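You operate a simulated robot arm through the tools that you are given. There is no shell and no other tool. Be economical: measure what you need, move in short steps, check, and stop when the job is done.

The job below is to be done with a simulated robot arm. You get a single attempt, and the scene is never put back.

## Task
Fit the hood that the sheet names over the grey can, latch it and tug it.
Fine: hoods wait on the bench; the yellow knob's tab must swing clear first; print toward the aisle. Keep fingers out of what closes; harm nothing.
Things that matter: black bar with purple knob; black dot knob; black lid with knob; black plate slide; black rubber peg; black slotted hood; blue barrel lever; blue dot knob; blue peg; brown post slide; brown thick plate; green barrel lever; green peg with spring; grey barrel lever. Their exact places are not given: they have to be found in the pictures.

Only the result counts: the job must be done as asked and must still hold three seconds after the hand-in. Knocking over, shifting, dropping, spilling or breaking anything else fails it. Flat cloth is picked up by pressing the open fingertips on it (5 to 10 N) and closing them slowly along it; thin cloth reads only 2 to 8 mm in the jaws.

## Robot
A 6-joint arm with a two-finger parallel gripper on a trunk, on a base that drives. Base frame: it is fixed to the floor where the robot stands at the start and does not move with it; the origin is under the middle of the robot, x ahead of it, y to its left, z up. Lengths are in cm, angles in degrees, forces in N, time in s.
With the tool pointing down near the work surface it reaches from about 14 to 82 cm from the robot's upright axis, wherever it stands. Its first joint turns from -166.0 to 166.0 degrees. Places, roughly: black bar with purple knob [-125, 75, 75]; black dot knob [100, -10, 120]; black plate slide [-120, 80, 90]; black rubber peg (4x4x10 cm) [70, -40, 80]; black slotted hood, grey slotted hood [-125, -25, 100]; blue barrel lever [-130, 10, 100]; blue dot knob [100, 0, 120]; blue peg (4x4x10 cm) [60, -10, 80]; brown post slide [100, -60, 110]; green barrel lever [-150, 20, 90]; grey barrel lever [70, -30, 110]; orange barrel lever [-150, 80, 100]; orange post slide [70, -40, 120]; purple post slide [-150, 40, 90]; red barrel lever [100, -40, 120]; red dot knob [100, -40, 120]. Payload 3.91 kg.
The tool frame sits at the grasp point between the pads (the TCP): z along the fingers, y along the line on which they close. The tips reach 3 cm beyond it. Largest opening 11 cm; finger width 2, thickness 1; the body of the gripper, 4.8 by 11.2 cm, starts 5.5 cm behind the TCP.
Orientation is that of the tool frame in the base frame, as a unit quaternion [x, y, z, w]. With the fingers straight down and closing along the base's y, the tool's x points along the base's -x, its y along +y and its z along -z.

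## Interface
- The arm moves only by the tool step_arm. Its argument "steps" is a list of rows, each a list of 6 numbers: the shift along the base's x, y, z in cm, then the turn, a rotation vector about the base's x, y, z in rad. In form: [[dx, dy, dz, ax, ay, az], ...]. A call has 1 to 12 rows; each row shifts and turns the commanded pose from where the row before left it. "claw" is the finger opening in cm, from 0 to 11, set as the call begins (left out, the last holds). Rows are played at 5 a second. More than 5 cm and 8.6 degrees between two rows, or a gripper value outside its range, and nothing of the call is played. Where a pose cannot be reached the arm comes as near as it can. A force on the tool above 90 N (or 10 N above the force at the start of the call, whichever is more), or a blocked arm, ends the call early, and 0.2 s more pass. Each finger travels about 10.8 cm/s and halts on what it meets, pressing with about 28 N; the grip force reading is that of the motor and also rises with nothing between the fingers. The clock runs only during rows and for 0.2 s after the last one: add rows that do not move to give the fingers time. It gives the time, the measured TCP pose, the force on the tool (base axes), the opening and the grip force at its end, in the units of the frame above (readings bear some noise), with the torque about the TCP (base axes, N m) and any sound that the robot's microphone picked up, and new pictures: "pictures" is both (left out), scene, wrist or none.
- Cameras (640 x 400 px; columns grow to the right, rows downward): "scene" is now at [-15.26, -6.93, 128.39]; the picture's right is [-0.97, -0.24, 0.00], its down [-0.20, 0.80, -0.57] and it looks along [0.14, -0.55, -0.82] (base axes); focal length 214 px, centre (320, 200). "wrist" rides on the gripper at [7.7, 0.7, -11.4] in the tool frame; the picture's right is [-0.09, 1.00, 0.00], its down [-0.80, -0.07, -0.59] and it looks along [-0.59, -0.05, 0.80] (tool axes); focal length 270 px, centre (320, 200).
- move_column(by): slides the trunk up (or, below 0, down) by that many cm; the arm and the scene camera ride with it, the base frame stays. It gives what a move gives, with no picture.
- drive_base(legs): drives the robot by 1 to 6 legs, each [ahead, left, turn to the left] in cm, cm and degrees, along the robot's own axes; the way and the turn of a leg run together, so that a leg with both is an arc; at most 150 cm and 180 degrees a leg. The arm and the cameras ride along, it lands a little off, and it stops where it bumps. It gives what a move gives, and a new picture of the scene camera.
- pan_tilt(pan, tilt): turns the head with the scene camera to pan (to the left, within 86 degrees either way) and tilt (down, from -29 to 69), counted from straight ahead of the robot. It gives what a move gives, and a new picture of the scene camera.
- point_at(camera, pixels): there is no depth. For up to 12 entries [column, row, z] of the newest picture of that camera ("zoom" is the newest enlarged one), the place [x, y] in the base frame at which the ray of that pixel passes the height z, good to about 0.3 cm. It takes no simulated time.
- zoom(camera, box): a new picture of the part [left, top, right, bottom] of that camera's present view, enlarged. It takes no simulated time.
- close_job(): hands the job in; it is judged then, once.

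Go step by step. Measure first, check grasps and placings, and put right what went wrong. The budget is 80 turns and 260 pictures, counting those below and the enlarged ones. Unless the task says otherwise, let go and move clear before handing in, and close with one line.

The tools are called after "Emit:" by a JSON object that holds its "op" and its "data". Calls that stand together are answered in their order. step_arm: Moves the arm, as the interface text tells. Its arguments: {"type":"object","properties":{"steps":{"type":"array","items":{"type":"array","items":{"type":"number"}}},"claw":{"type":"number"},"pictures":{"type":"string","enum":["both","scene","wrist","none"]}},"required":["steps"]} The other tools are called the same way: move_column (by) slides the trunk up or down; drive_base (legs) drives the base; pan_tilt (pan, tilt) turns the head that bears the scene camera; point_at (camera, pixels) gives the place at which the rays of pixels pass given heights; zoom (camera, box) takes an enlarged picture of a part of a camera's view; close_job () hands the job in.

At the start:

```text
time: 0.0
eef_pos: [36.55, -20.02, 99.96]
ee_rot: [0.0, 1.0, 0.0, 0.0]
wrist_force: [0.4, 0.7, -0.1]
wrist_torque: [-0.04, 0.0, 0.0]
opening: 11.0
finger_force: 0.1
trunk travel left (down, up): [-25.0, 29.0]
robot x, y, heading: [0.05, 0.0, 0.2]
head pan, tilt: [-76.1, 55.4]
```

scene: 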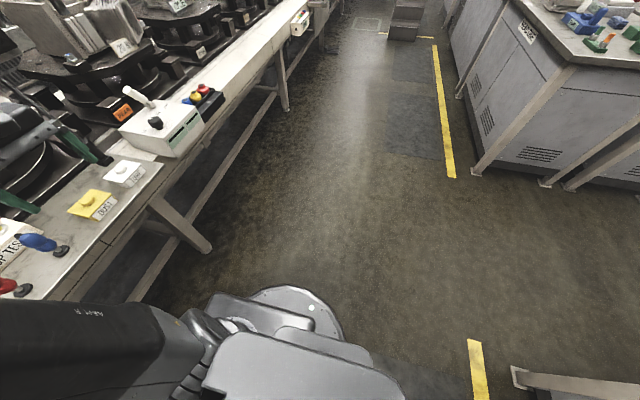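
wrist: 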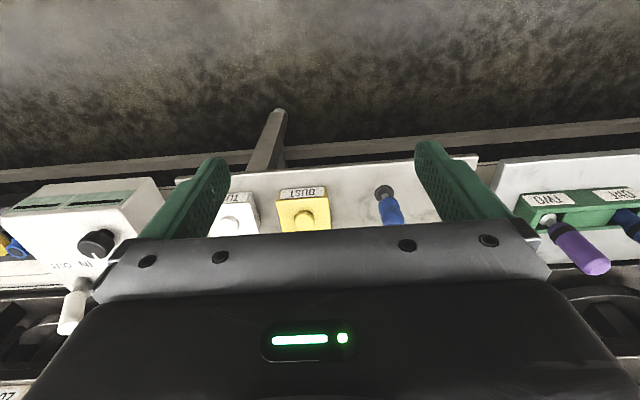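

The first pictures show a line bench ahead (x≈50-100) with panels, and another bench behind (upper right, x<-100). I'll look around with the head to find the can, the sheet and the hoods.

Emit:
{"op": "pan_tilt", "data": {"pan": 0, "tilt": 30}}

Emit:
{"op": "pan_tilt", "data": {"pan": -60, "tilt": 25}}

Emit:
{"op": "pan_tilt", "data": {"pan": 60, "tilt": 25}}

```text
time: 1.5
eef_pos: [36.63, -20.12, 100.04]
ee_rot: [0.0, 1.0, 0.0, 0.0]
wrist_force: [-0.2, 0.1, -0.3]
wrist_torque: [0.02, -0.02, 0.02]
opening: 10.98
finger_force: 0.0
trunk travel left (down, up): [-25.0, 29.0]
robot x, y, heading: [0.28, -0.01, 0.1]
head pan, tilt: [0.0, 30.0]
```

scene: 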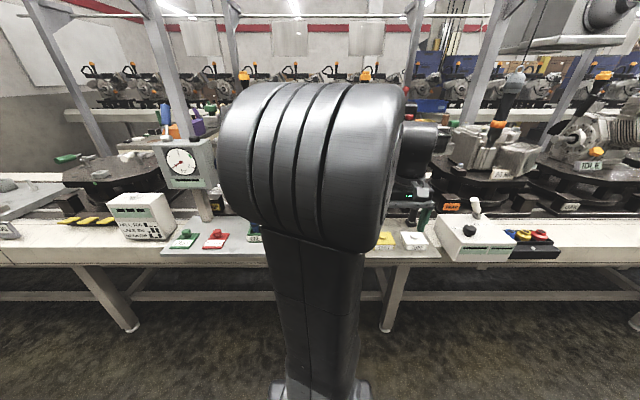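

```text
time: 2.8
eef_pos: [36.61, -20.05, 99.95]
ee_rot: [0.001, 1.0, 0.0, 0.0]
wrist_force: [-0.8, 0.1, 0.3]
wrist_torque: [-0.01, 0.0, 0.0]
opening: 11.01
finger_force: 0.1
trunk travel left (down, up): [-25.0, 29.0]
robot x, y, heading: [-0.16, 0.14, 0.1]
head pan, tilt: [-60.0, 25.0]
```

scene: 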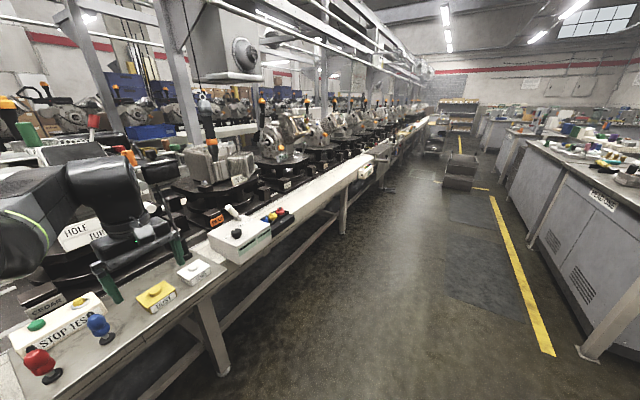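

```text
time: 4.8
eef_pos: [36.55, -20.01, 100.05]
ee_rot: [0.0, 1.0, 0.001, 0.0]
wrist_force: [0.6, 0.2, -0.3]
wrist_torque: [-0.02, -0.04, 0.02]
opening: 11.01
finger_force: 0.1
trunk travel left (down, up): [-25.0, 29.0]
robot x, y, heading: [0.36, -0.07, 0.1]
head pan, tilt: [60.0, 25.0]
```

scene: 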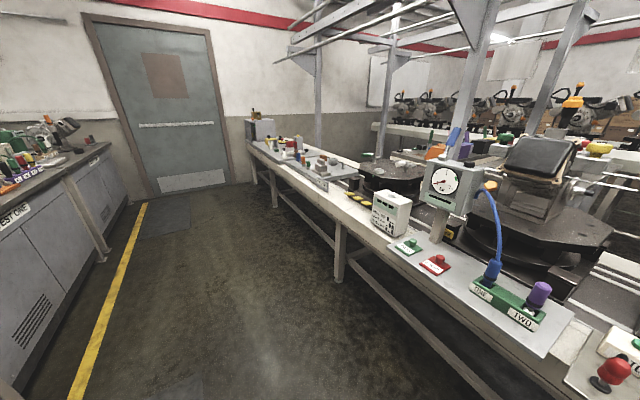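

The hoods lie at about x=-125 on the bench behind. I'll turn the robot right by 180° and look there.

Emit:
{"op": "drive_base", "data": {"legs": [[-10, 0, 0], [0, 0, -180]]}}

Emit:
{"op": "pan_tilt", "data": {"pan": 35, "tilt": 25}}

Emit:
{"op": "pan_tilt", "data": {"pan": -40, "tilt": 25}}

```text
time: 13.3
eef_pos: [-46.89, 19.66, 100.08]
ee_rot: [1.0, 0.006, 0.0, -0.001]
wrist_force: [0.3, -0.3, -0.4]
wrist_torque: [-0.05, -0.01, 0.05]
opening: 10.97
finger_force: 0.2
trunk travel left (down, up): [-25.0, 29.0]
robot x, y, heading: [-10.21, 0.26, -179.3]
head pan, tilt: [60.0, 25.0]
```

scene: 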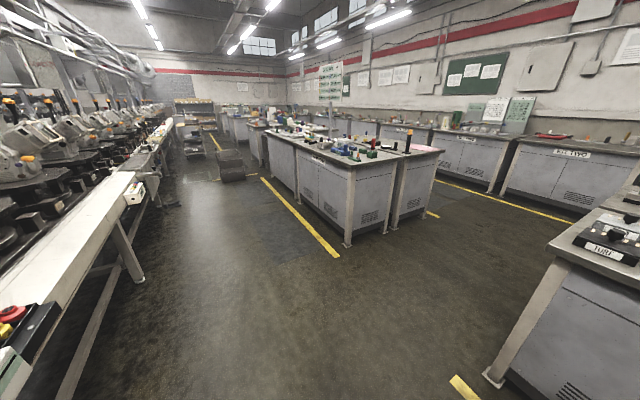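

```text
time: 14.2
eef_pos: [-46.93, 19.57, 99.98]
ee_rot: [1.0, 0.007, 0.0, 0.0]
wrist_force: [0.1, -0.1, 0.3]
wrist_torque: [-0.03, 0.01, -0.02]
opening: 11.01
finger_force: 0.1
trunk travel left (down, up): [-25.0, 29.0]
robot x, y, heading: [-9.76, -0.04, -179.3]
head pan, tilt: [35.0, 25.0]
```

scene: 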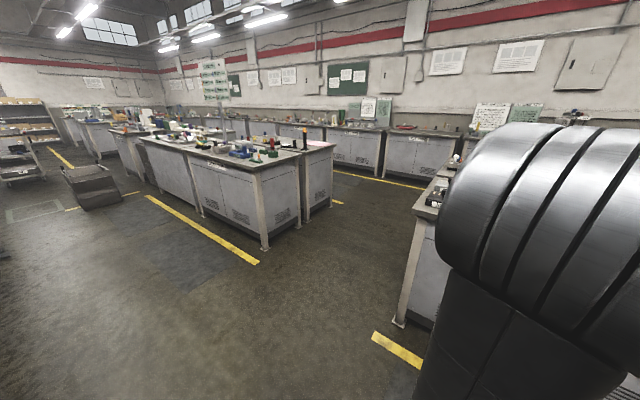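

```text
time: 15.6
eef_pos: [-46.84, 19.42, 99.98]
ee_rot: [1.0, 0.007, -0.001, 0.0]
wrist_force: [-0.2, 0.3, 0.3]
wrist_torque: [0.01, -0.03, -0.01]
opening: 11.01
finger_force: 0.1
trunk travel left (down, up): [-25.0, 29.0]
robot x, y, heading: [-10.18, 0.05, -179.2]
head pan, tilt: [-40.0, 25.0]
```

scene: 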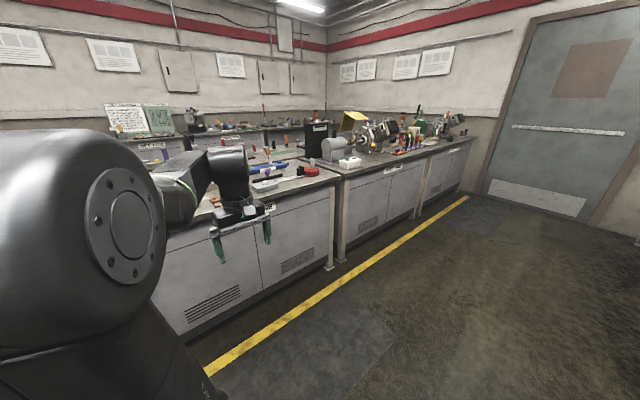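

The nearest bench is hidden by the arm; on the far bench are a black case, a grey drum and more near (330,150). I'll zoom there and on the sheets on the wall.

Emit:
{"op": "zoom", "data": {"camera": "scene", "box": [200, 90, 480, 265]}}

Emit:
{"op": "zoom", "data": {"camera": "scene", "box": [80, 90, 200, 165]}}

Emit:
{"op": "drive_base", "data": {"legs": [[0, 60, 0]]}}

```text
2.29 times, centred on (340, 178) of scene
```

zoom: 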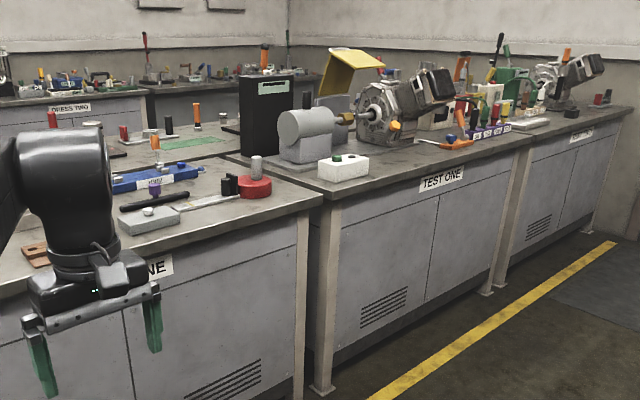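

```text
5.33 times, centred on (140, 128) of scene
```

zoom: 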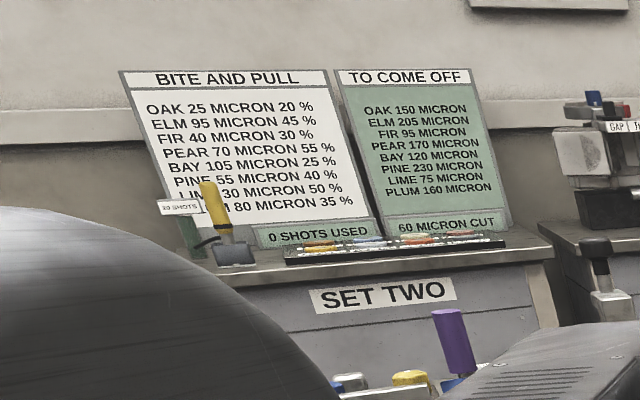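

```text
time: 19.0
eef_pos: [-46.15, -40.72, 100.02]
ee_rot: [1.0, 0.004, 0.0, -0.002]
wrist_force: [-0.2, 0.6, 0.6]
wrist_torque: [0.0, 0.03, -0.03]
opening: 10.98
finger_force: 0.0
trunk travel left (down, up): [-25.0, 29.0]
robot x, y, heading: [-9.44, -60.23, -179.6]
head pan, tilt: [-40.0, 25.0]
```

scene: 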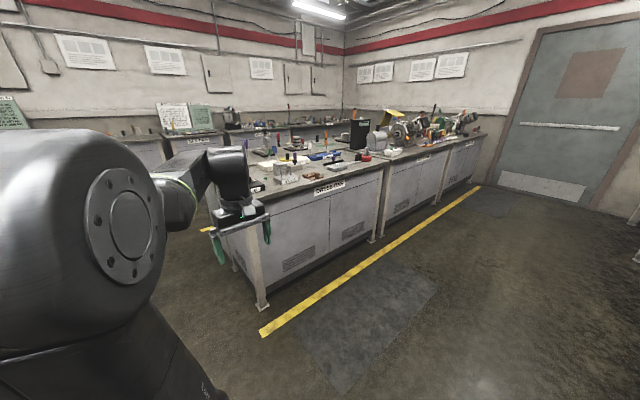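

Now the near bench is visible past the gripper. I'll zoom into it.

Emit:
{"op": "zoom", "data": {"camera": "scene", "box": [240, 110, 400, 210]}}

Emit:
{"op": "pan_tilt", "data": {"pan": 40, "tilt": 20}}

Emit:
{"op": "zoom", "data": {"camera": "scene", "box": [100, 80, 420, 280]}}

Emit:
{"op": "drive_base", "data": {"legs": [[40, 0, 0]]}}

Emit:
{"op": "pan_tilt", "data": {"pan": -55, "tilt": 35}}

Emit:
{"op": "zoom", "data": {"camera": "scene", "box": [160, 40, 480, 240]}}

```text
4.00 times, centred on (320, 160) of scene
```

zoom: 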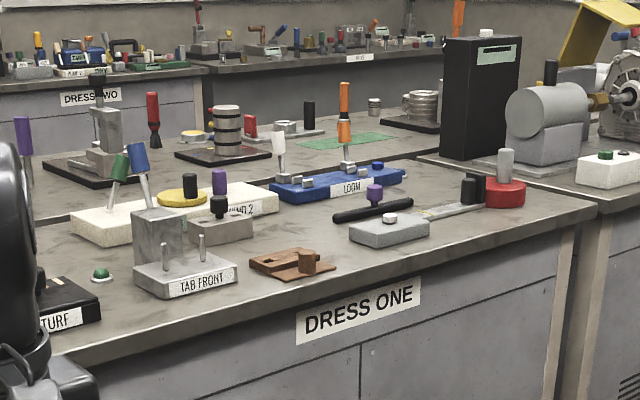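

```text
time: 20.6
eef_pos: [-46.0, -40.67, 99.98]
ee_rot: [1.0, 0.004, 0.0, 0.0]
wrist_force: [-0.4, -1.0, 0.2]
wrist_torque: [-0.01, 0.0, -0.01]
opening: 11.02
finger_force: 0.1
trunk travel left (down, up): [-25.0, 29.0]
robot x, y, heading: [-9.25, -60.54, -179.3]
head pan, tilt: [40.0, 20.0]
```

scene: 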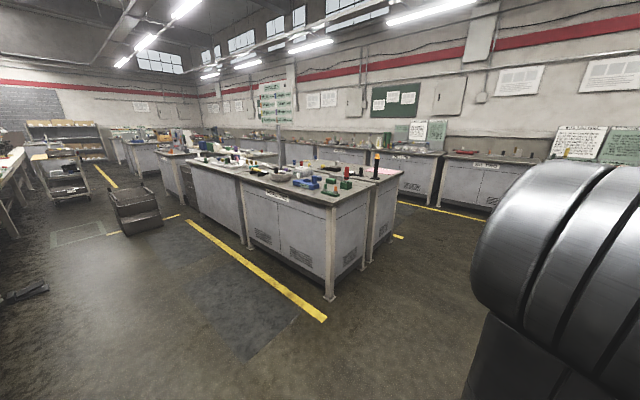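

```text
2.00 times, centred on (260, 180) of scene
```

zoom: 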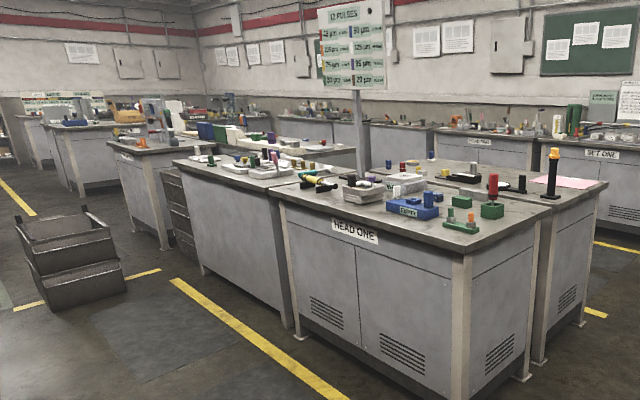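

```text
time: 23.1
eef_pos: [-86.12, -40.86, 100.04]
ee_rot: [1.0, 0.003, 0.0, 0.0]
wrist_force: [0.9, 0.0, 0.0]
wrist_torque: [-0.01, -0.03, 0.03]
opening: 11.0
finger_force: 0.0
trunk travel left (down, up): [-25.0, 29.0]
robot x, y, heading: [-49.48, -60.73, -179.5]
head pan, tilt: [40.0, 20.0]
```

scene: 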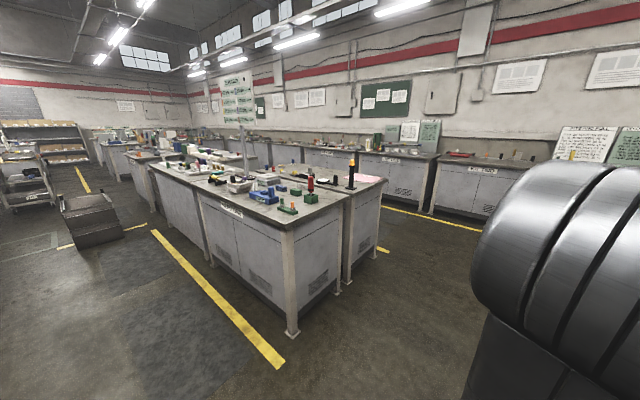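

```text
time: 24.8
eef_pos: [-85.98, -40.86, 100.01]
ee_rot: [1.0, 0.003, 0.001, 0.0]
wrist_force: [-0.3, -0.1, -0.8]
wrist_torque: [-0.03, -0.01, 0.01]
opening: 11.0
finger_force: 0.0
trunk travel left (down, up): [-25.0, 29.0]
robot x, y, heading: [-49.21, -60.66, -179.6]
head pan, tilt: [-55.0, 35.0]
```

scene: 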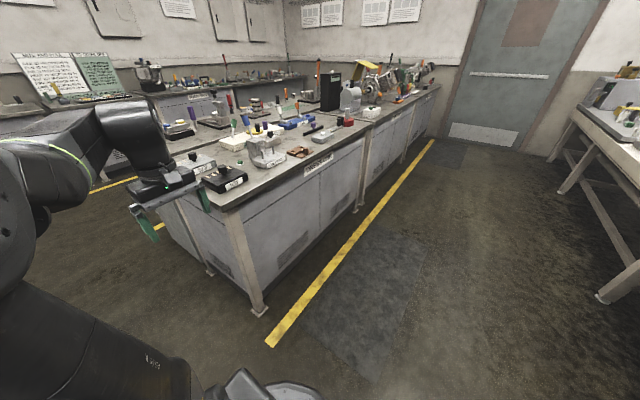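

```text
2.00 times, centred on (320, 140) of scene
```

zoom: 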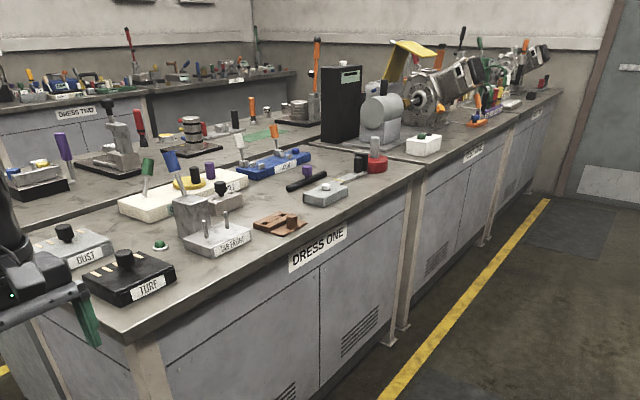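

Two labelled hoods with knobs, DUST (grey) and TURF (black), sit at the near end of DRESS ONE. I'll measure them, and go for a closer look at the bench's other items.

Emit:
{"op": "point_at", "data": {"camera": "zoom", "pixels": [[125, 258, 100], [148, 288, 90], [65, 235, 100], [215, 240, 90], [195, 180, 90], [375, 140, 95], [305, 175, 90], [405, 190, 85]]}}

Emit:
{"op": "zoom", "data": {"camera": "scene", "box": [180, 110, 308, 190]}}

Emit:
{"op": "zoom", "data": {"camera": "scene", "box": [290, 50, 450, 150]}}

```text
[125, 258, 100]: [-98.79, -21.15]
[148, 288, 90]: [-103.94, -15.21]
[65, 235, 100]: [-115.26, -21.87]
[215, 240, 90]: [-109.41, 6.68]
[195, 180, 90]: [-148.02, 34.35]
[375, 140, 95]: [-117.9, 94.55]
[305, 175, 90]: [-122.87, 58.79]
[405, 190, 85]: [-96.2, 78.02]
```

```text
5.00 times, centred on (244, 150) of scene
```

zoom: 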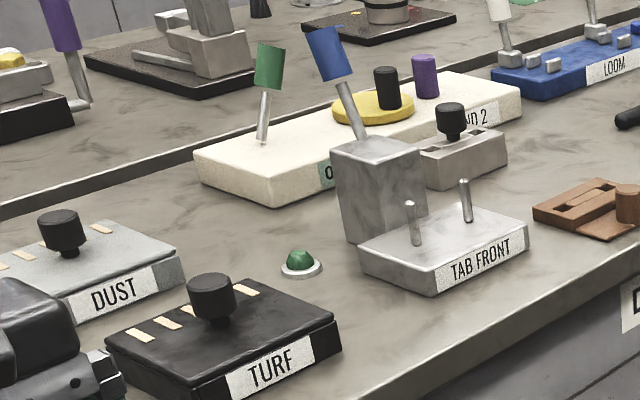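

```text
4.00 times, centred on (370, 100) of scene
```

zoom: 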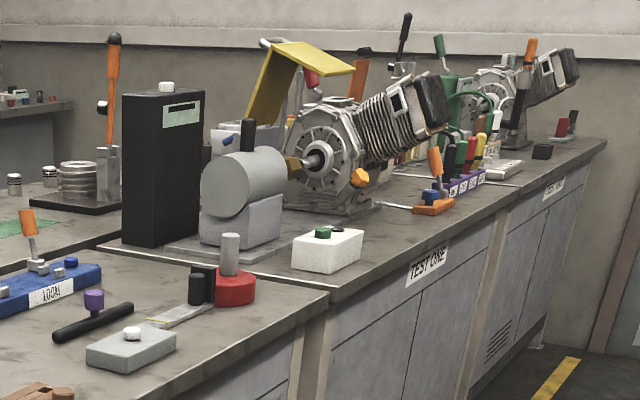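

I'll back off and turn the robot to face +y, so both benches can be viewed at the sides without the arm in the way.

Emit:
{"op": "drive_base", "data": {"legs": [[-35, 0, 0], [0, 0, -90]]}}

Emit:
{"op": "pan_tilt", "data": {"pan": -75, "tilt": 25}}

Emit:
{"op": "zoom", "data": {"camera": "scene", "box": [120, 100, 440, 300]}}

```text
time: 30.9
eef_pos: [5.59, -24.04, 100.0]
ee_rot: [0.708, -0.706, 0.0, -0.001]
wrist_force: [0.1, 0.1, -0.6]
wrist_torque: [0.03, 0.01, 0.01]
opening: 10.99
finger_force: 0.1
trunk travel left (down, up): [-25.0, 29.0]
robot x, y, heading: [-14.69, -60.57, 90.2]
head pan, tilt: [-55.0, 35.0]
```

scene: 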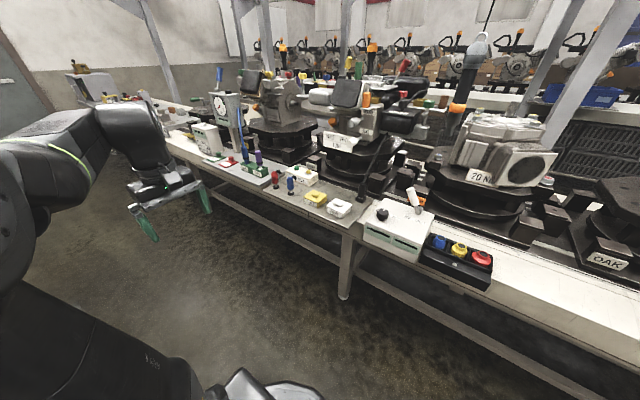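

```text
time: 31.7
eef_pos: [5.47, -23.86, 100.06]
ee_rot: [0.708, -0.706, 0.0, 0.001]
wrist_force: [0.0, -0.9, -0.6]
wrist_torque: [0.01, 0.0, -0.01]
opening: 11.02
finger_force: 0.1
trunk travel left (down, up): [-25.0, 29.0]
robot x, y, heading: [-14.23, -60.72, 89.9]
head pan, tilt: [-75.0, 25.0]
```

scene: 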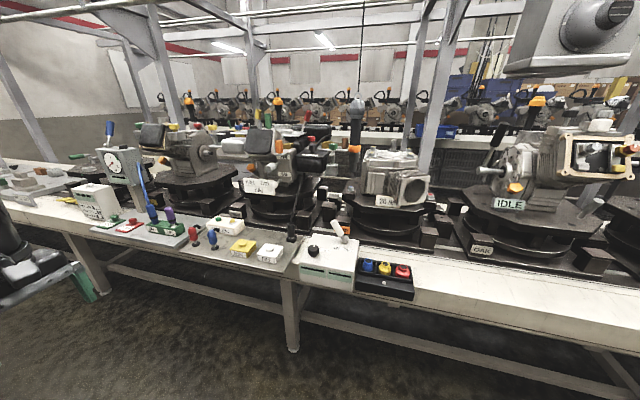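

```text
2.00 times, centred on (280, 200) of scene
```

zoom: 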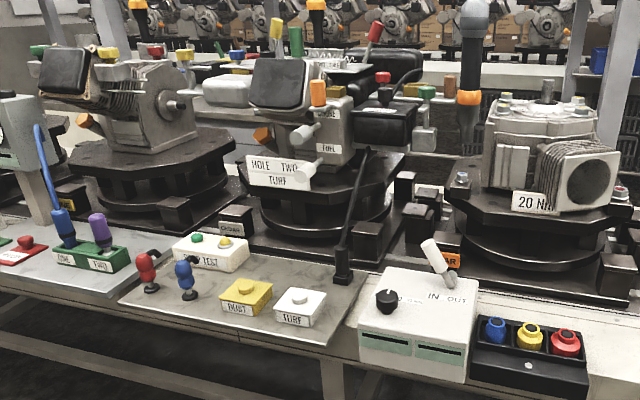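

The middle engine bears a sheet "HOLE TWO / TURF". I'll zoom hard on it to find the grey can, yellow knob and latch.

Emit:
{"op": "zoom", "data": {"camera": "scene", "box": [228, 100, 340, 170]}}

Emit:
{"op": "zoom", "data": {"camera": "scene", "box": [230, 150, 342, 220]}}

Emit:
{"op": "zoom", "data": {"camera": "scene", "box": [180, 195, 300, 270]}}

```text
5.71 times, centred on (284, 135) of scene
```

zoom: 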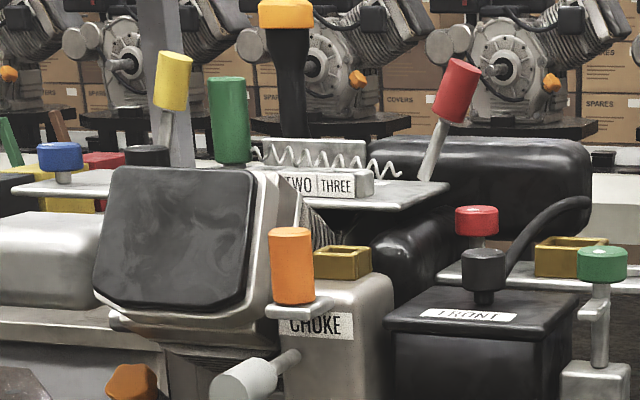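

```text
5.71 times, centred on (286, 185) of scene
```

zoom: 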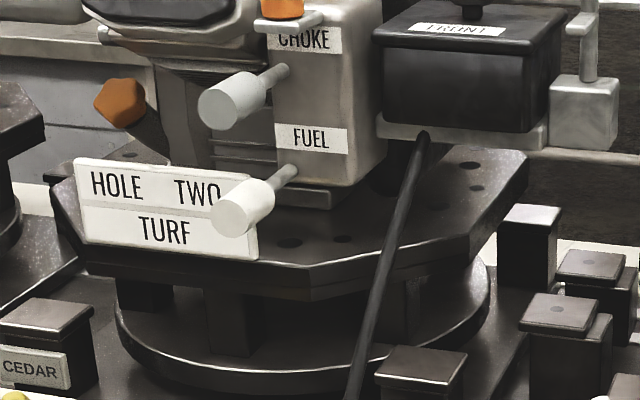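

```text
5.33 times, centred on (240, 232) of scene
```

zoom: 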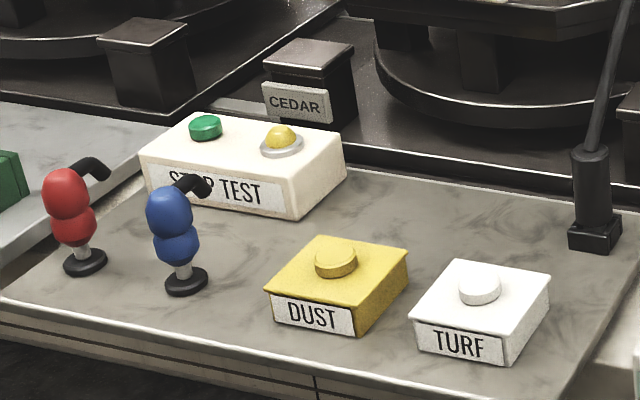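

Left of the middle engine's head is a grey rounded can with dot knobs near it (about (100,-5)). I'll drive along the aisle for a better look there and raise the trunk.

Emit:
{"op": "drive_base", "data": {"legs": [[60, -10, 0]]}}

Emit:
{"op": "move_column", "data": {"by": 25}}

Emit:
{"op": "pan_tilt", "data": {"pan": -85, "tilt": 30}}

Emit:
{"op": "zoom", "data": {"camera": "scene", "box": [200, 60, 440, 210]}}

```text
time: 35.1
eef_pos: [15.26, 36.87, 100.02]
ee_rot: [0.709, -0.706, 0.0, 0.0]
wrist_force: [-0.5, 0.9, -0.3]
wrist_torque: [0.0, 0.0, -0.01]
opening: 10.99
finger_force: 0.1
trunk travel left (down, up): [-25.0, 29.0]
robot x, y, heading: [-4.52, 0.07, 90.3]
head pan, tilt: [-75.0, 25.0]
```

scene: 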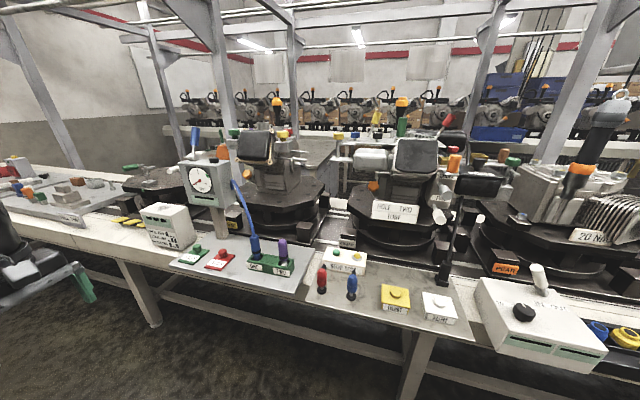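

```text
time: 37.7
eef_pos: [15.24, 36.78, 124.93]
ee_rot: [0.709, -0.705, 0.0, 0.0]
wrist_force: [-0.3, -1.1, -0.5]
wrist_torque: [-0.01, -0.01, 0.0]
opening: 10.99
finger_force: 0.1
trunk travel left (down, up): [-50.0, 4.0]
robot x, y, heading: [-4.66, 0.04, 90.2]
head pan, tilt: [-75.0, 25.0]
```

```text
time: 38.5
eef_pos: [15.15, 36.96, 124.98]
ee_rot: [0.709, -0.705, 0.0, 0.001]
wrist_force: [-0.4, -0.1, -0.6]
wrist_torque: [0.01, 0.02, 0.0]
opening: 11.0
finger_force: 0.0
trunk travel left (down, up): [-50.0, 4.0]
robot x, y, heading: [-4.68, -0.27, 90.4]
head pan, tilt: [-85.0, 30.0]
```

scene: 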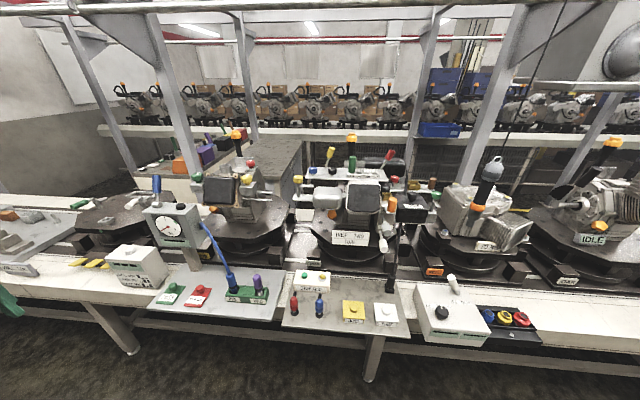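

```text
2.67 times, centred on (320, 135) of scene
```

zoom: 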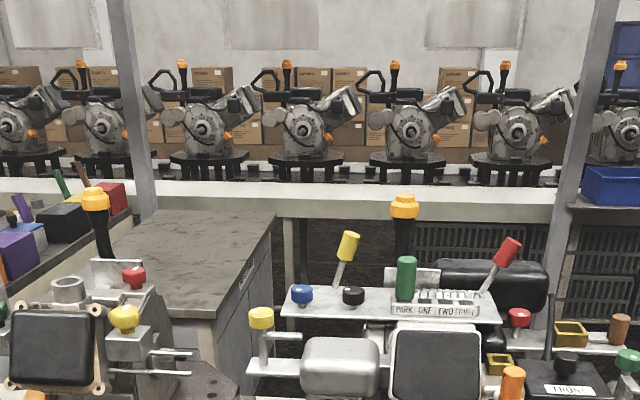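

The grey can is at zoom (340,365) with a yellow knob on a post at left. Zooming closer and measuring.

Emit:
{"op": "zoom", "data": {"camera": "scene", "box": [284, 160, 364, 210]}}

Emit:
{"op": "zoom", "data": {"camera": "scene", "box": [284, 200, 380, 260]}}

Emit:
{"op": "point_at", "data": {"camera": "scene", "pixels": [[298, 178, 118], [327, 190, 114], [327, 212, 110], [316, 197, 110], [342, 240, 105]]}}

```text
8.00 times, centred on (324, 185) of scene
```

zoom: 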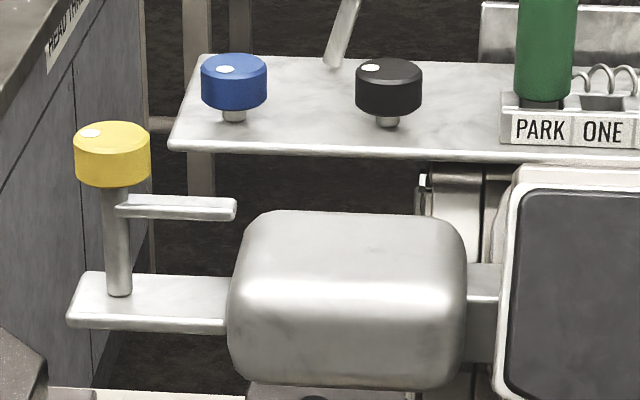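

```text
6.67 times, centred on (332, 230) of scene
```

zoom: 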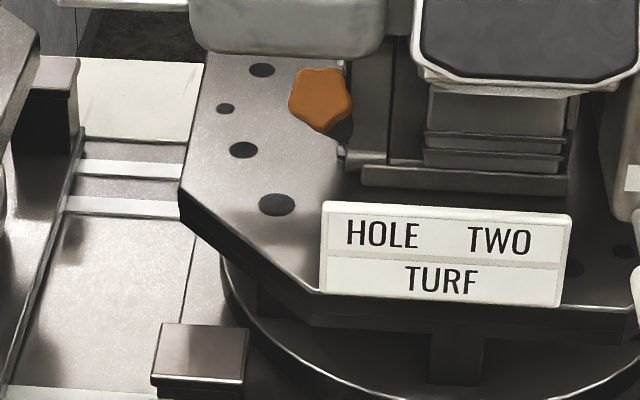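

```text
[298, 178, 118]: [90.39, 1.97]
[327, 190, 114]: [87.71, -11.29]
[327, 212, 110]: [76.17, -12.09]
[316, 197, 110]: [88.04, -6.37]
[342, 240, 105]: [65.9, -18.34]
```

The grey can with the tab post at its left end is found at roughly (85,-10), the sheet names TURF (black hood). First I'll swing the tab clear: face the line and look at the knob with the wrist camera.

Emit:
{"op": "drive_base", "data": {"legs": [[0, 0, -90]]}}

Emit:
{"op": "drive_base", "data": {"legs": [[16, -6, 0]]}}

Emit:
{"op": "pan_tilt", "data": {"pan": 15, "tilt": 30}}

Emit:
{"op": "step_arm", "data": {"steps": [[4, 4, 1, 0, 0, 0], [4, 4, 1, 0, 0, 0], [4, 4, 1, 0, 0, 0], [3, 3, 1, 0, 0, 0]]}}

```text
time: 42.7
eef_pos: [31.85, -20.08, 125.09]
ee_rot: [0.002, 1.0, 0.0, 0.0]
wrist_force: [-0.6, -0.3, 0.0]
wrist_torque: [0.01, 0.0, 0.03]
opening: 11.0
finger_force: 0.0
trunk travel left (down, up): [-50.0, 4.0]
robot x, y, heading: [-4.78, 0.04, -0.4]
head pan, tilt: [-85.0, 30.0]
```

scene: 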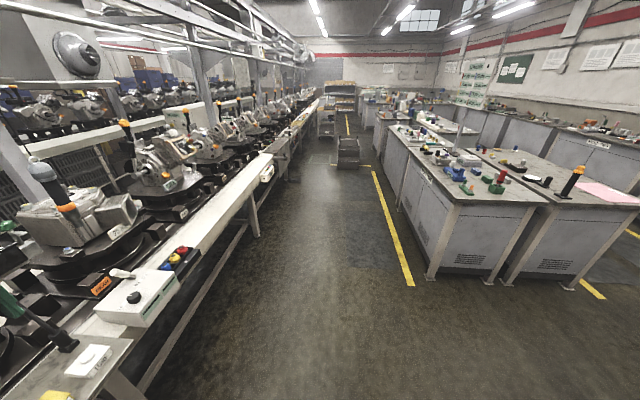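

```text
time: 44.1
eef_pos: [47.79, -26.26, 124.96]
ee_rot: [0.002, 1.0, 0.0, -0.001]
wrist_force: [-0.2, 0.2, 0.4]
wrist_torque: [-0.02, 0.04, 0.0]
opening: 11.01
finger_force: 0.1
trunk travel left (down, up): [-50.0, 4.0]
robot x, y, heading: [11.08, -5.57, -0.5]
head pan, tilt: [-85.0, 30.0]
```

scene: 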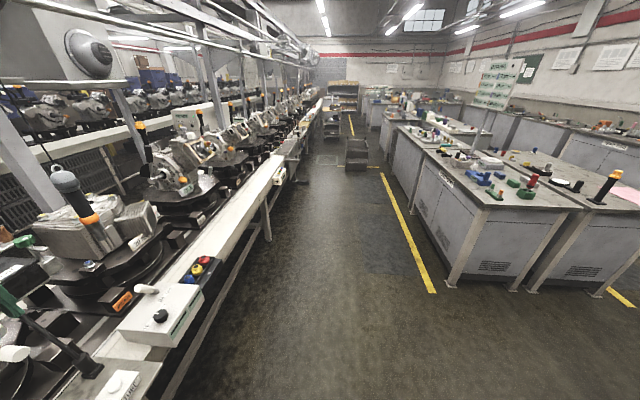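

```text
time: 45.9
eef_pos: [47.48, -26.12, 124.9]
ee_rot: [0.003, 1.0, 0.0, 0.0]
wrist_force: [0.6, 0.0, -1.0]
wrist_torque: [0.0, 0.0, 0.0]
opening: 10.99
finger_force: 0.1
trunk travel left (down, up): [-50.0, 4.0]
robot x, y, heading: [10.98, -5.59, -0.3]
head pan, tilt: [15.0, 30.0]
```

scene: 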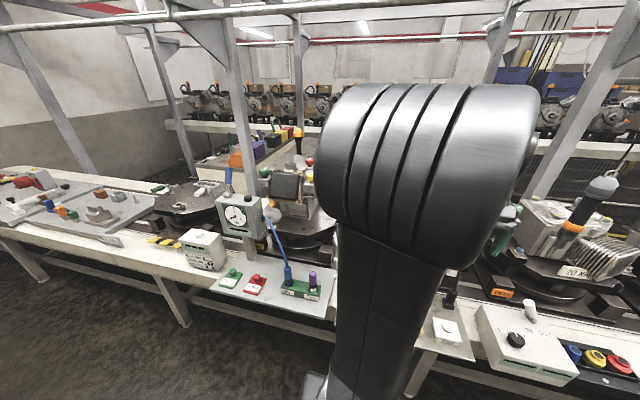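

```text
refused: row 1 steps farther than a row can; nothing moved
```

The arm blocks the head camera ahead, so I'll use the wrist camera while moving toward the can.

Emit:
{"op": "step_arm", "data": {"steps": [[3, 3, 1.5, 0, 0, 0], [3, 3, 1.5, 0, 0, 0], [3, 3, 1, 0, 0, 0], [3, 3, 1, 0, 0, 0], [3, 3, 0, 0, 0, 0]]}}

```text
time: 47.1
eef_pos: [62.75, -11.17, 129.9]
ee_rot: [0.004, 1.0, -0.001, -0.001]
wrist_force: [0.7, -1.0, -0.2]
wrist_torque: [-0.01, -0.02, 0.01]
opening: 11.0
finger_force: 0.1
trunk travel left (down, up): [-50.0, 4.0]
robot x, y, heading: [11.57, -5.73, -0.4]
head pan, tilt: [15.0, 30.0]
```

scene: 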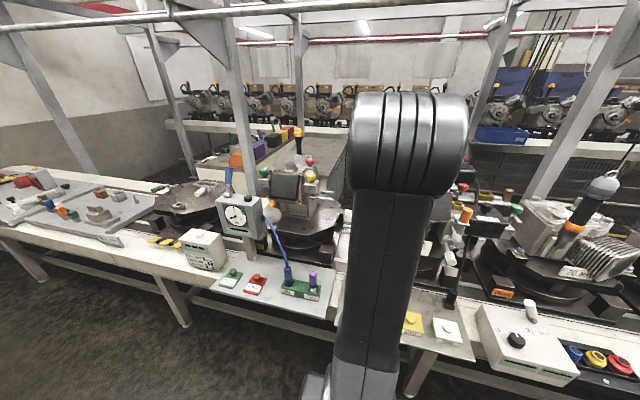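
wrist: 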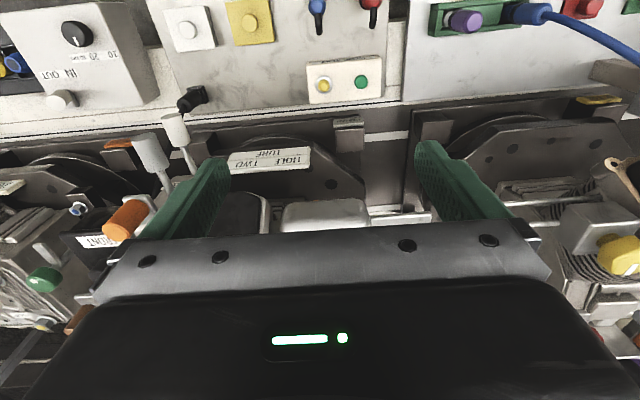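

Only the can's near edge shows above the gripper in the wrist picture (320,215). I'll raise and go further forward.

Emit:
{"op": "step_arm", "data": {"steps": [[1, 0, 4, 0, 0, 0], [2, 1, 4, 0, 0, 0], [4, 1, 1, 0, 0, 0], [4, 1, 0, 0, 0, 0], [4, 1, 0, 0, 0, 0]], "pictures": "wrist"}}

Emit:
{"op": "zoom", "data": {"camera": "wrist", "box": [200, 60, 480, 235]}}

```text
time: 48.3
eef_pos: [75.79, -7.01, 135.36]
ee_rot: [0.002, 1.0, 0.0, 0.001]
wrist_force: [0.7, -0.8, 0.3]
wrist_torque: [0.03, 0.03, 0.02]
opening: 10.99
finger_force: 0.0
out of reach, approached as far as the arm can: row 3, 4, 5
trunk travel left (down, up): [-50.0, 4.0]
robot x, y, heading: [10.7, -5.86, -0.2]
head pan, tilt: [15.0, 30.0]
```

wrist: 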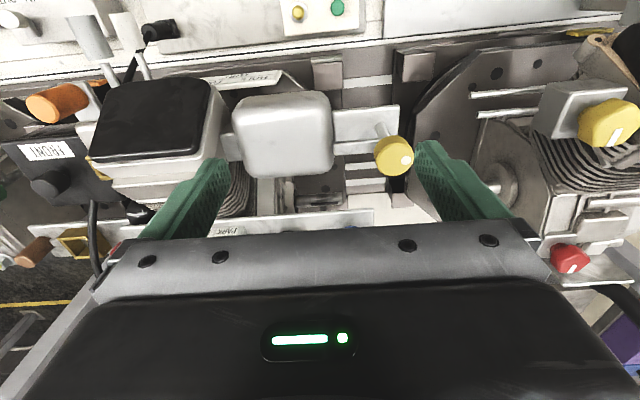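

```text
2.29 times, centred on (340, 148) of wrist
```

zoom: 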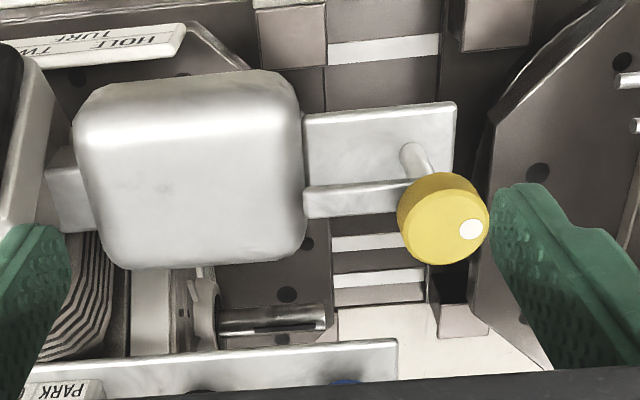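

The wrist camera sees the can, post, tab and yellow knob (zoom (445,215)) clearly; the tab lies against the can. I'll measure at several heights and take a second view for depth.

Emit:
{"op": "point_at", "data": {"camera": "zoom", "pixels": [[447, 205, 114], [447, 205, 118], [447, 205, 122], [305, 190, 110], [305, 190, 116], [88, 85, 110], [300, 85, 110], [300, 260, 110], [108, 265, 110], [412, 150, 108], [455, 105, 106], [300, 190, 106]]}}

Emit:
{"op": "step_arm", "data": {"steps": [[-4, 0, 0, 0, 0, 0], [-4, 4, 0, 0, 0, 0], [0, 4, -4, 0, 0, 0]], "pictures": "wrist"}}

Emit:
{"op": "zoom", "data": {"camera": "wrist", "box": [160, 80, 480, 280]}}

```text
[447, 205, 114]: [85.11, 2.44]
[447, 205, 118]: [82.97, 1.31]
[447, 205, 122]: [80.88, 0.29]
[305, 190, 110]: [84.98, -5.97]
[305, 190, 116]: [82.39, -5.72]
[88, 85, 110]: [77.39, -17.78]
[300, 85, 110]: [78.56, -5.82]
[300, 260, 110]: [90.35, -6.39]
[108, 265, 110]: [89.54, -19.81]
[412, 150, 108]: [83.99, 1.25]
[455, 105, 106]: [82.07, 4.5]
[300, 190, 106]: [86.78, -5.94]
```

```text
refused: row 2 steps farther than a row can; nothing moved
```

```text
2.00 times, centred on (320, 180) of wrist
```

zoom: 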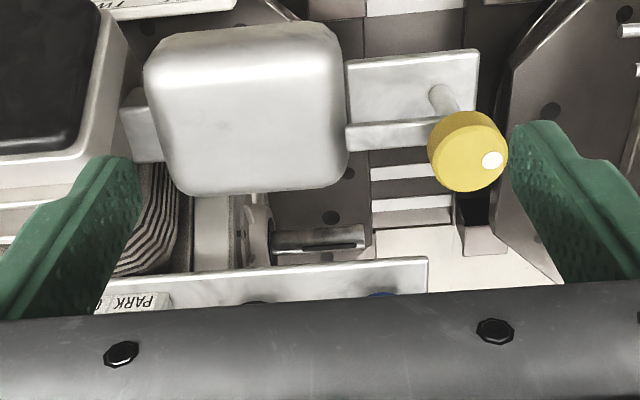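

One row was too long. I'll repeat the second view with shorter rows.

Emit:
{"op": "step_arm", "data": {"steps": [[-4, 0, 0, 0, 0, 0], [-4, 2, 0, 0, 0, 0], [0, 3, -4, 0, 0, 0], [0, 0, -3, 0, 0, 0]], "pictures": "wrist"}}

Emit:
{"op": "zoom", "data": {"camera": "wrist", "box": [160, 80, 480, 280]}}

```text
time: 49.3
eef_pos: [67.5, -1.94, 128.43]
ee_rot: [0.003, 1.0, 0.001, 0.0]
wrist_force: [-0.7, 0.3, 0.4]
wrist_torque: [-0.01, -0.03, 0.03]
opening: 11.03
finger_force: 0.1
trunk travel left (down, up): [-50.0, 4.0]
robot x, y, heading: [11.37, -5.65, -0.3]
head pan, tilt: [15.0, 30.0]
```

wrist: 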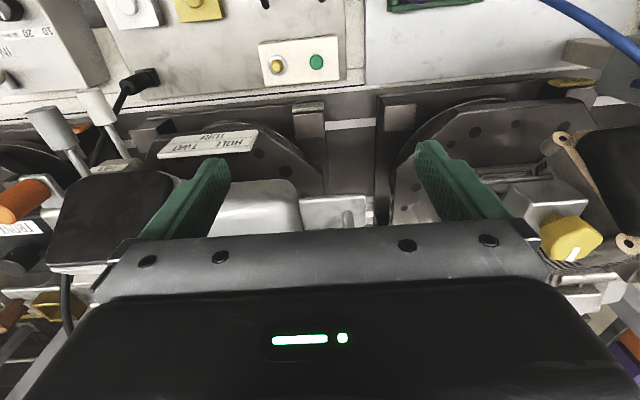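

```text
2.00 times, centred on (320, 180) of wrist
```

zoom: 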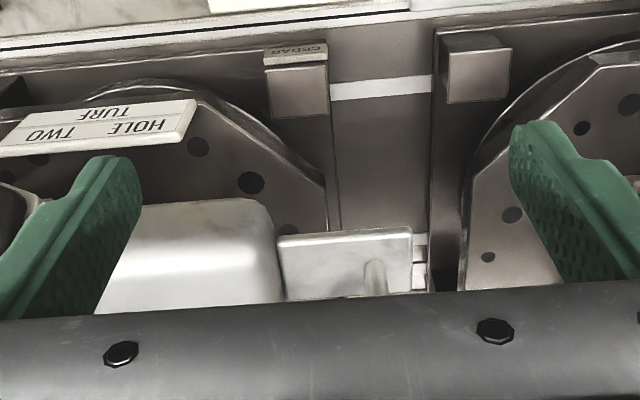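

The knob is hidden behind the gripper there; I'll move forward over it at a safe height for the second view.

Emit:
{"op": "step_arm", "data": {"steps": [[4, 1, 1.5, 0, 0, 0], [4, 1, 0, 0, 0, 0], [4, 1, 0, 0, 0, 0]], "pictures": "wrist"}}

Emit:
{"op": "zoom", "data": {"camera": "wrist", "box": [160, 60, 480, 260]}}

```text
time: 50.1
eef_pos: [79.9, 1.06, 129.91]
ee_rot: [0.003, 1.0, 0.0, -0.001]
wrist_force: [0.6, 0.4, -0.8]
wrist_torque: [0.01, 0.02, 0.01]
opening: 11.01
finger_force: 0.1
trunk travel left (down, up): [-50.0, 4.0]
robot x, y, heading: [10.9, -6.24, -0.3]
head pan, tilt: [15.0, 30.0]
```

wrist: 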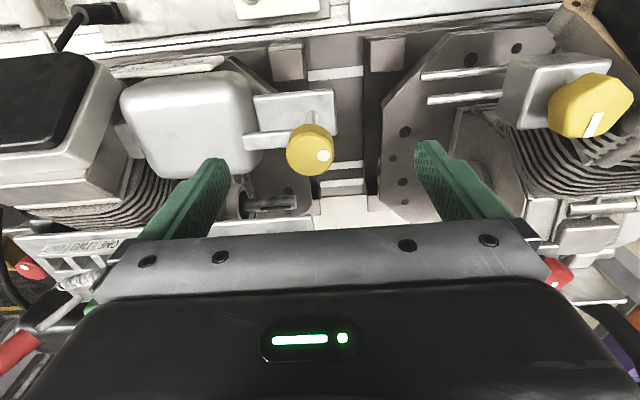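

```text
2.00 times, centred on (320, 160) of wrist
```

zoom: 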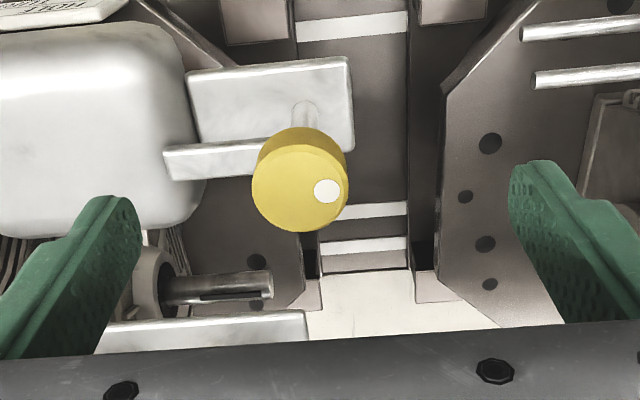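

Second view: knob middle at zoom (300,178). Triangulating.

Emit:
{"op": "point_at", "data": {"camera": "zoom", "pixels": [[300, 178, 114], [300, 178, 118], [300, 178, 122], [200, 160, 110], [200, 160, 116], [182, 25, 110], [350, 60, 106], [305, 118, 108], [165, 150, 112], [165, 180, 112], [190, 70, 106]]}}

```text
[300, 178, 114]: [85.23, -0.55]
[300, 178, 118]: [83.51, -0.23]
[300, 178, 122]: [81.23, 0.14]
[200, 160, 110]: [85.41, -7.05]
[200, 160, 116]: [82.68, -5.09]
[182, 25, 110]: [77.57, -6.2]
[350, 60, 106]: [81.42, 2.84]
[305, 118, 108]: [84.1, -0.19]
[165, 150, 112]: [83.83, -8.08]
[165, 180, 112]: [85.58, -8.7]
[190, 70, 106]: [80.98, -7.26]
```

Triangulation gives the knob centre ≈(81.1,0.3,122.3), the plate at z≈110.5, the tab at ≈117. I'll lower the open fingers around the knob, staying above the tab.

Emit:
{"op": "step_arm", "data": {"steps": [[1.3, -0.7, -2, 0, 0, 0], [0, 0, -2, 0, 0, 0], [0, 0, 0, 0, 0, 0]], "pictures": "wrist"}}

Emit:
{"op": "zoom", "data": {"camera": "wrist", "box": [200, 60, 440, 210]}}

```text
time: 50.9
eef_pos: [80.82, 0.22, 126.04]
ee_rot: [0.002, 1.0, 0.0, 0.001]
wrist_force: [-0.5, -0.5, -0.1]
wrist_torque: [0.02, 0.0, -0.01]
opening: 10.97
finger_force: 0.0
trunk travel left (down, up): [-50.0, 4.0]
robot x, y, heading: [11.02, -5.77, -0.3]
head pan, tilt: [15.0, 30.0]
```

wrist: 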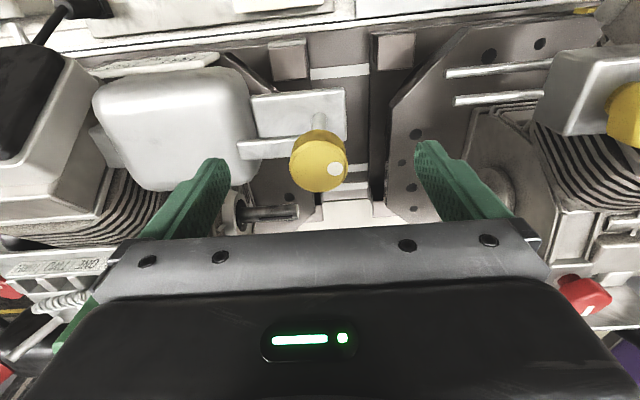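

```text
2.67 times, centred on (320, 135) of wrist
```

zoom: 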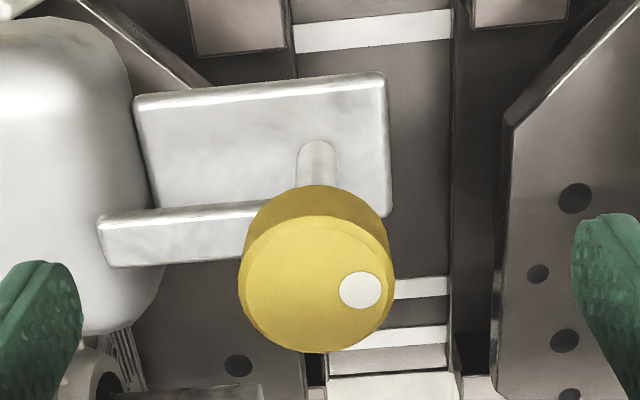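

Knob centre at pixel (319,159) matches the TCP line. Lowering 3 cm and closing on it.

Emit:
{"op": "step_arm", "data": {"steps": [[0.1, 0, -1.5, 0, 0, 0], [0, 0, -1.4, 0, 0, 0], [0, 0, 0, 0, 0, 0]], "pictures": "none"}}

Emit:
{"op": "step_arm", "data": {"steps": [[0, 0, 0, 0, 0, 0], [0, 0, 0, 0, 0, 0], [0, 0, 0, 0, 0, 0], [0, 0, 0, 0, 0, 0], [0, 0, 0, 0, 0, 0]], "claw": 2.5, "pictures": "wrist"}}

```text
time: 51.7
eef_pos: [80.77, 0.25, 123.03]
ee_rot: [0.002, 1.0, 0.0, 0.001]
wrist_force: [0.1, 0.7, -0.3]
wrist_torque: [0.03, 0.0, -0.02]
opening: 11.01
finger_force: 0.1
trunk travel left (down, up): [-50.0, 4.0]
robot x, y, heading: [11.31, -5.77, -0.2]
head pan, tilt: [15.0, 30.0]
```

```text
time: 52.9
eef_pos: [80.94, 0.05, 123.05]
ee_rot: [0.003, 1.0, 0.0, 0.0]
wrist_force: [-0.6, -7.6, -1.8]
wrist_torque: [-0.37, 0.08, -0.04]
opening: 3.77
finger_force: 45.0
trunk travel left (down, up): [-50.0, 4.0]
robot x, y, heading: [10.98, -6.05, -0.5]
head pan, tilt: [15.0, 30.0]
```

wrist: 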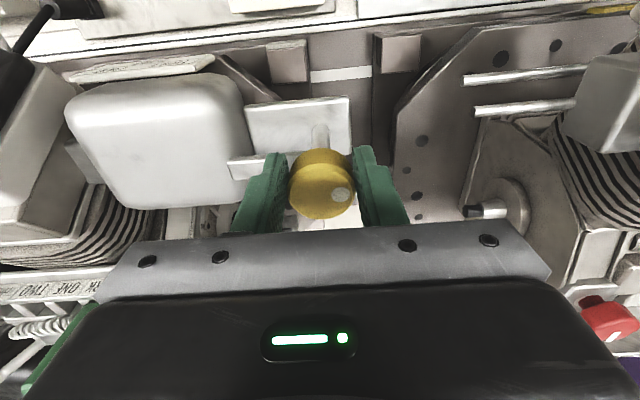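

Gripped (3.8 cm). I'll turn a little, clockwise from above, and watch the torque and the tab.

Emit:
{"op": "step_arm", "data": {"steps": [[0, 0, 0, 0, 0, -0.1], [0, 0, 0, 0, 0, -0.1], [0, 0, 0, 0, 0, 0]], "pictures": "wrist"}}

```text
time: 53.7
eef_pos: [81.06, 0.28, 123.07]
ee_rot: [0.103, 0.995, 0.0, 0.0]
wrist_force: [-0.7, -2.3, -0.2]
wrist_torque: [0.04, 0.18, 0.23]
opening: 3.67
finger_force: 45.5
trunk travel left (down, up): [-50.0, 4.0]
robot x, y, heading: [10.84, -5.96, -0.1]
head pan, tilt: [15.0, 30.0]
```

wrist: 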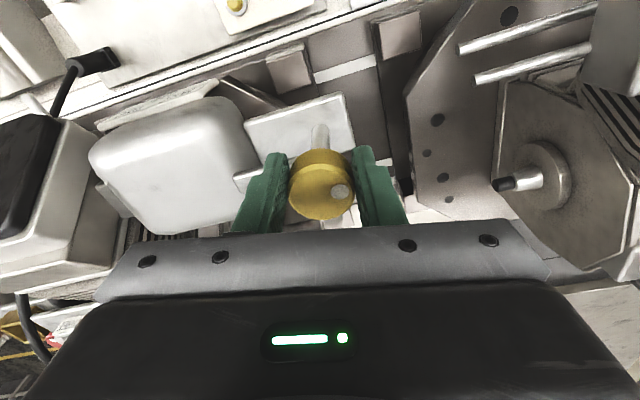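

The dot and tab follow the gripper with mild torque (0.23 Nm). Continuing to about 90°.

Emit:
{"op": "step_arm", "data": {"steps": [[0, 0, 0, 0, 0, -0.13], [0, 0, 0, 0, 0, -0.13], [0, 0, 0, 0, 0, -0.13], [0, 0, 0, 0, 0, -0.13], [0, 0, 0, 0, 0, -0.13], [0, 0, 0, 0, 0, -0.13], [0, 0, 0, 0, 0, -0.13], [0, 0, 0, 0, 0, -0.13], [0, 0, 0, 0, 0, -0.13], [0, 0, 0, 0, 0, -0.13], [0, 0, 0, 0, 0, 0]], "pictures": "wrist"}}

```text
time: 56.1
eef_pos: [81.43, 0.27, 123.07]
ee_rot: [0.684, 0.729, 0.001, 0.003]
wrist_force: [36.4, 12.8, 22.0]
wrist_torque: [-0.32, -0.69, 0.44]
opening: 4.36
finger_force: 18.5
trunk travel left (down, up): [-50.0, 4.0]
robot x, y, heading: [11.0, -6.28, -0.5]
head pan, tilt: [15.0, 30.0]
```

wrist: 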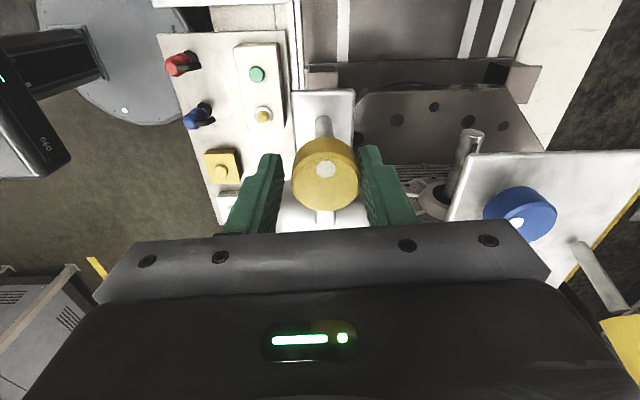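

The force rose (36 N in x) and the dot seems to have slipped in the grip; the tab looks still pointed at the can. Zoom to see.

Emit:
{"op": "zoom", "data": {"camera": "wrist", "box": [220, 80, 420, 240]}}

Emit:
{"op": "pan_tilt", "data": {"pan": -8, "tilt": 35}}

```text
2.50 times, centred on (320, 160) of wrist
```

zoom: 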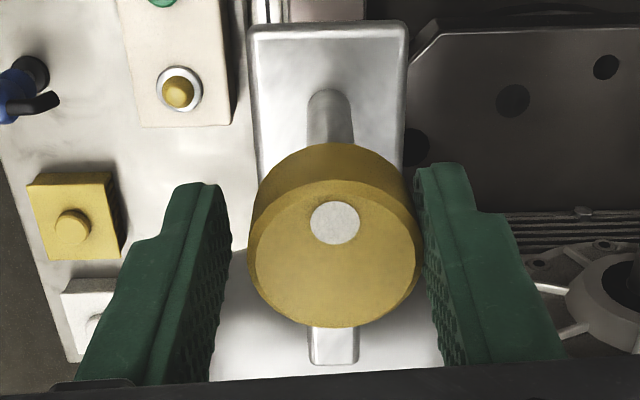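

```text
time: 57.0
eef_pos: [81.45, 0.2, 122.97]
ee_rot: [0.684, 0.729, 0.003, 0.002]
wrist_force: [37.2, 7.2, 28.0]
wrist_torque: [-0.47, -0.85, 0.25]
opening: 4.42
finger_force: 19.0
trunk travel left (down, up): [-50.0, 4.0]
robot x, y, heading: [11.3, -5.83, -0.2]
head pan, tilt: [-8.0, 35.0]
```

scene: 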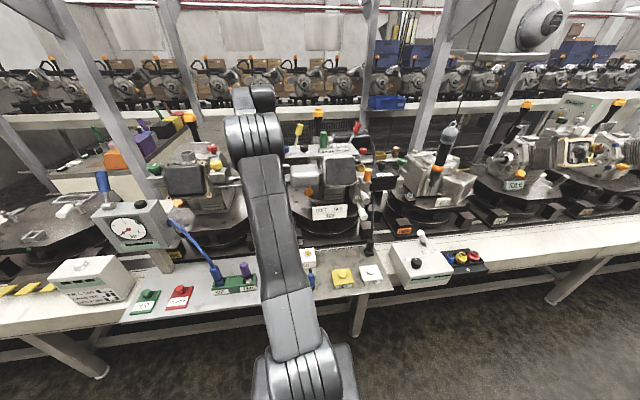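

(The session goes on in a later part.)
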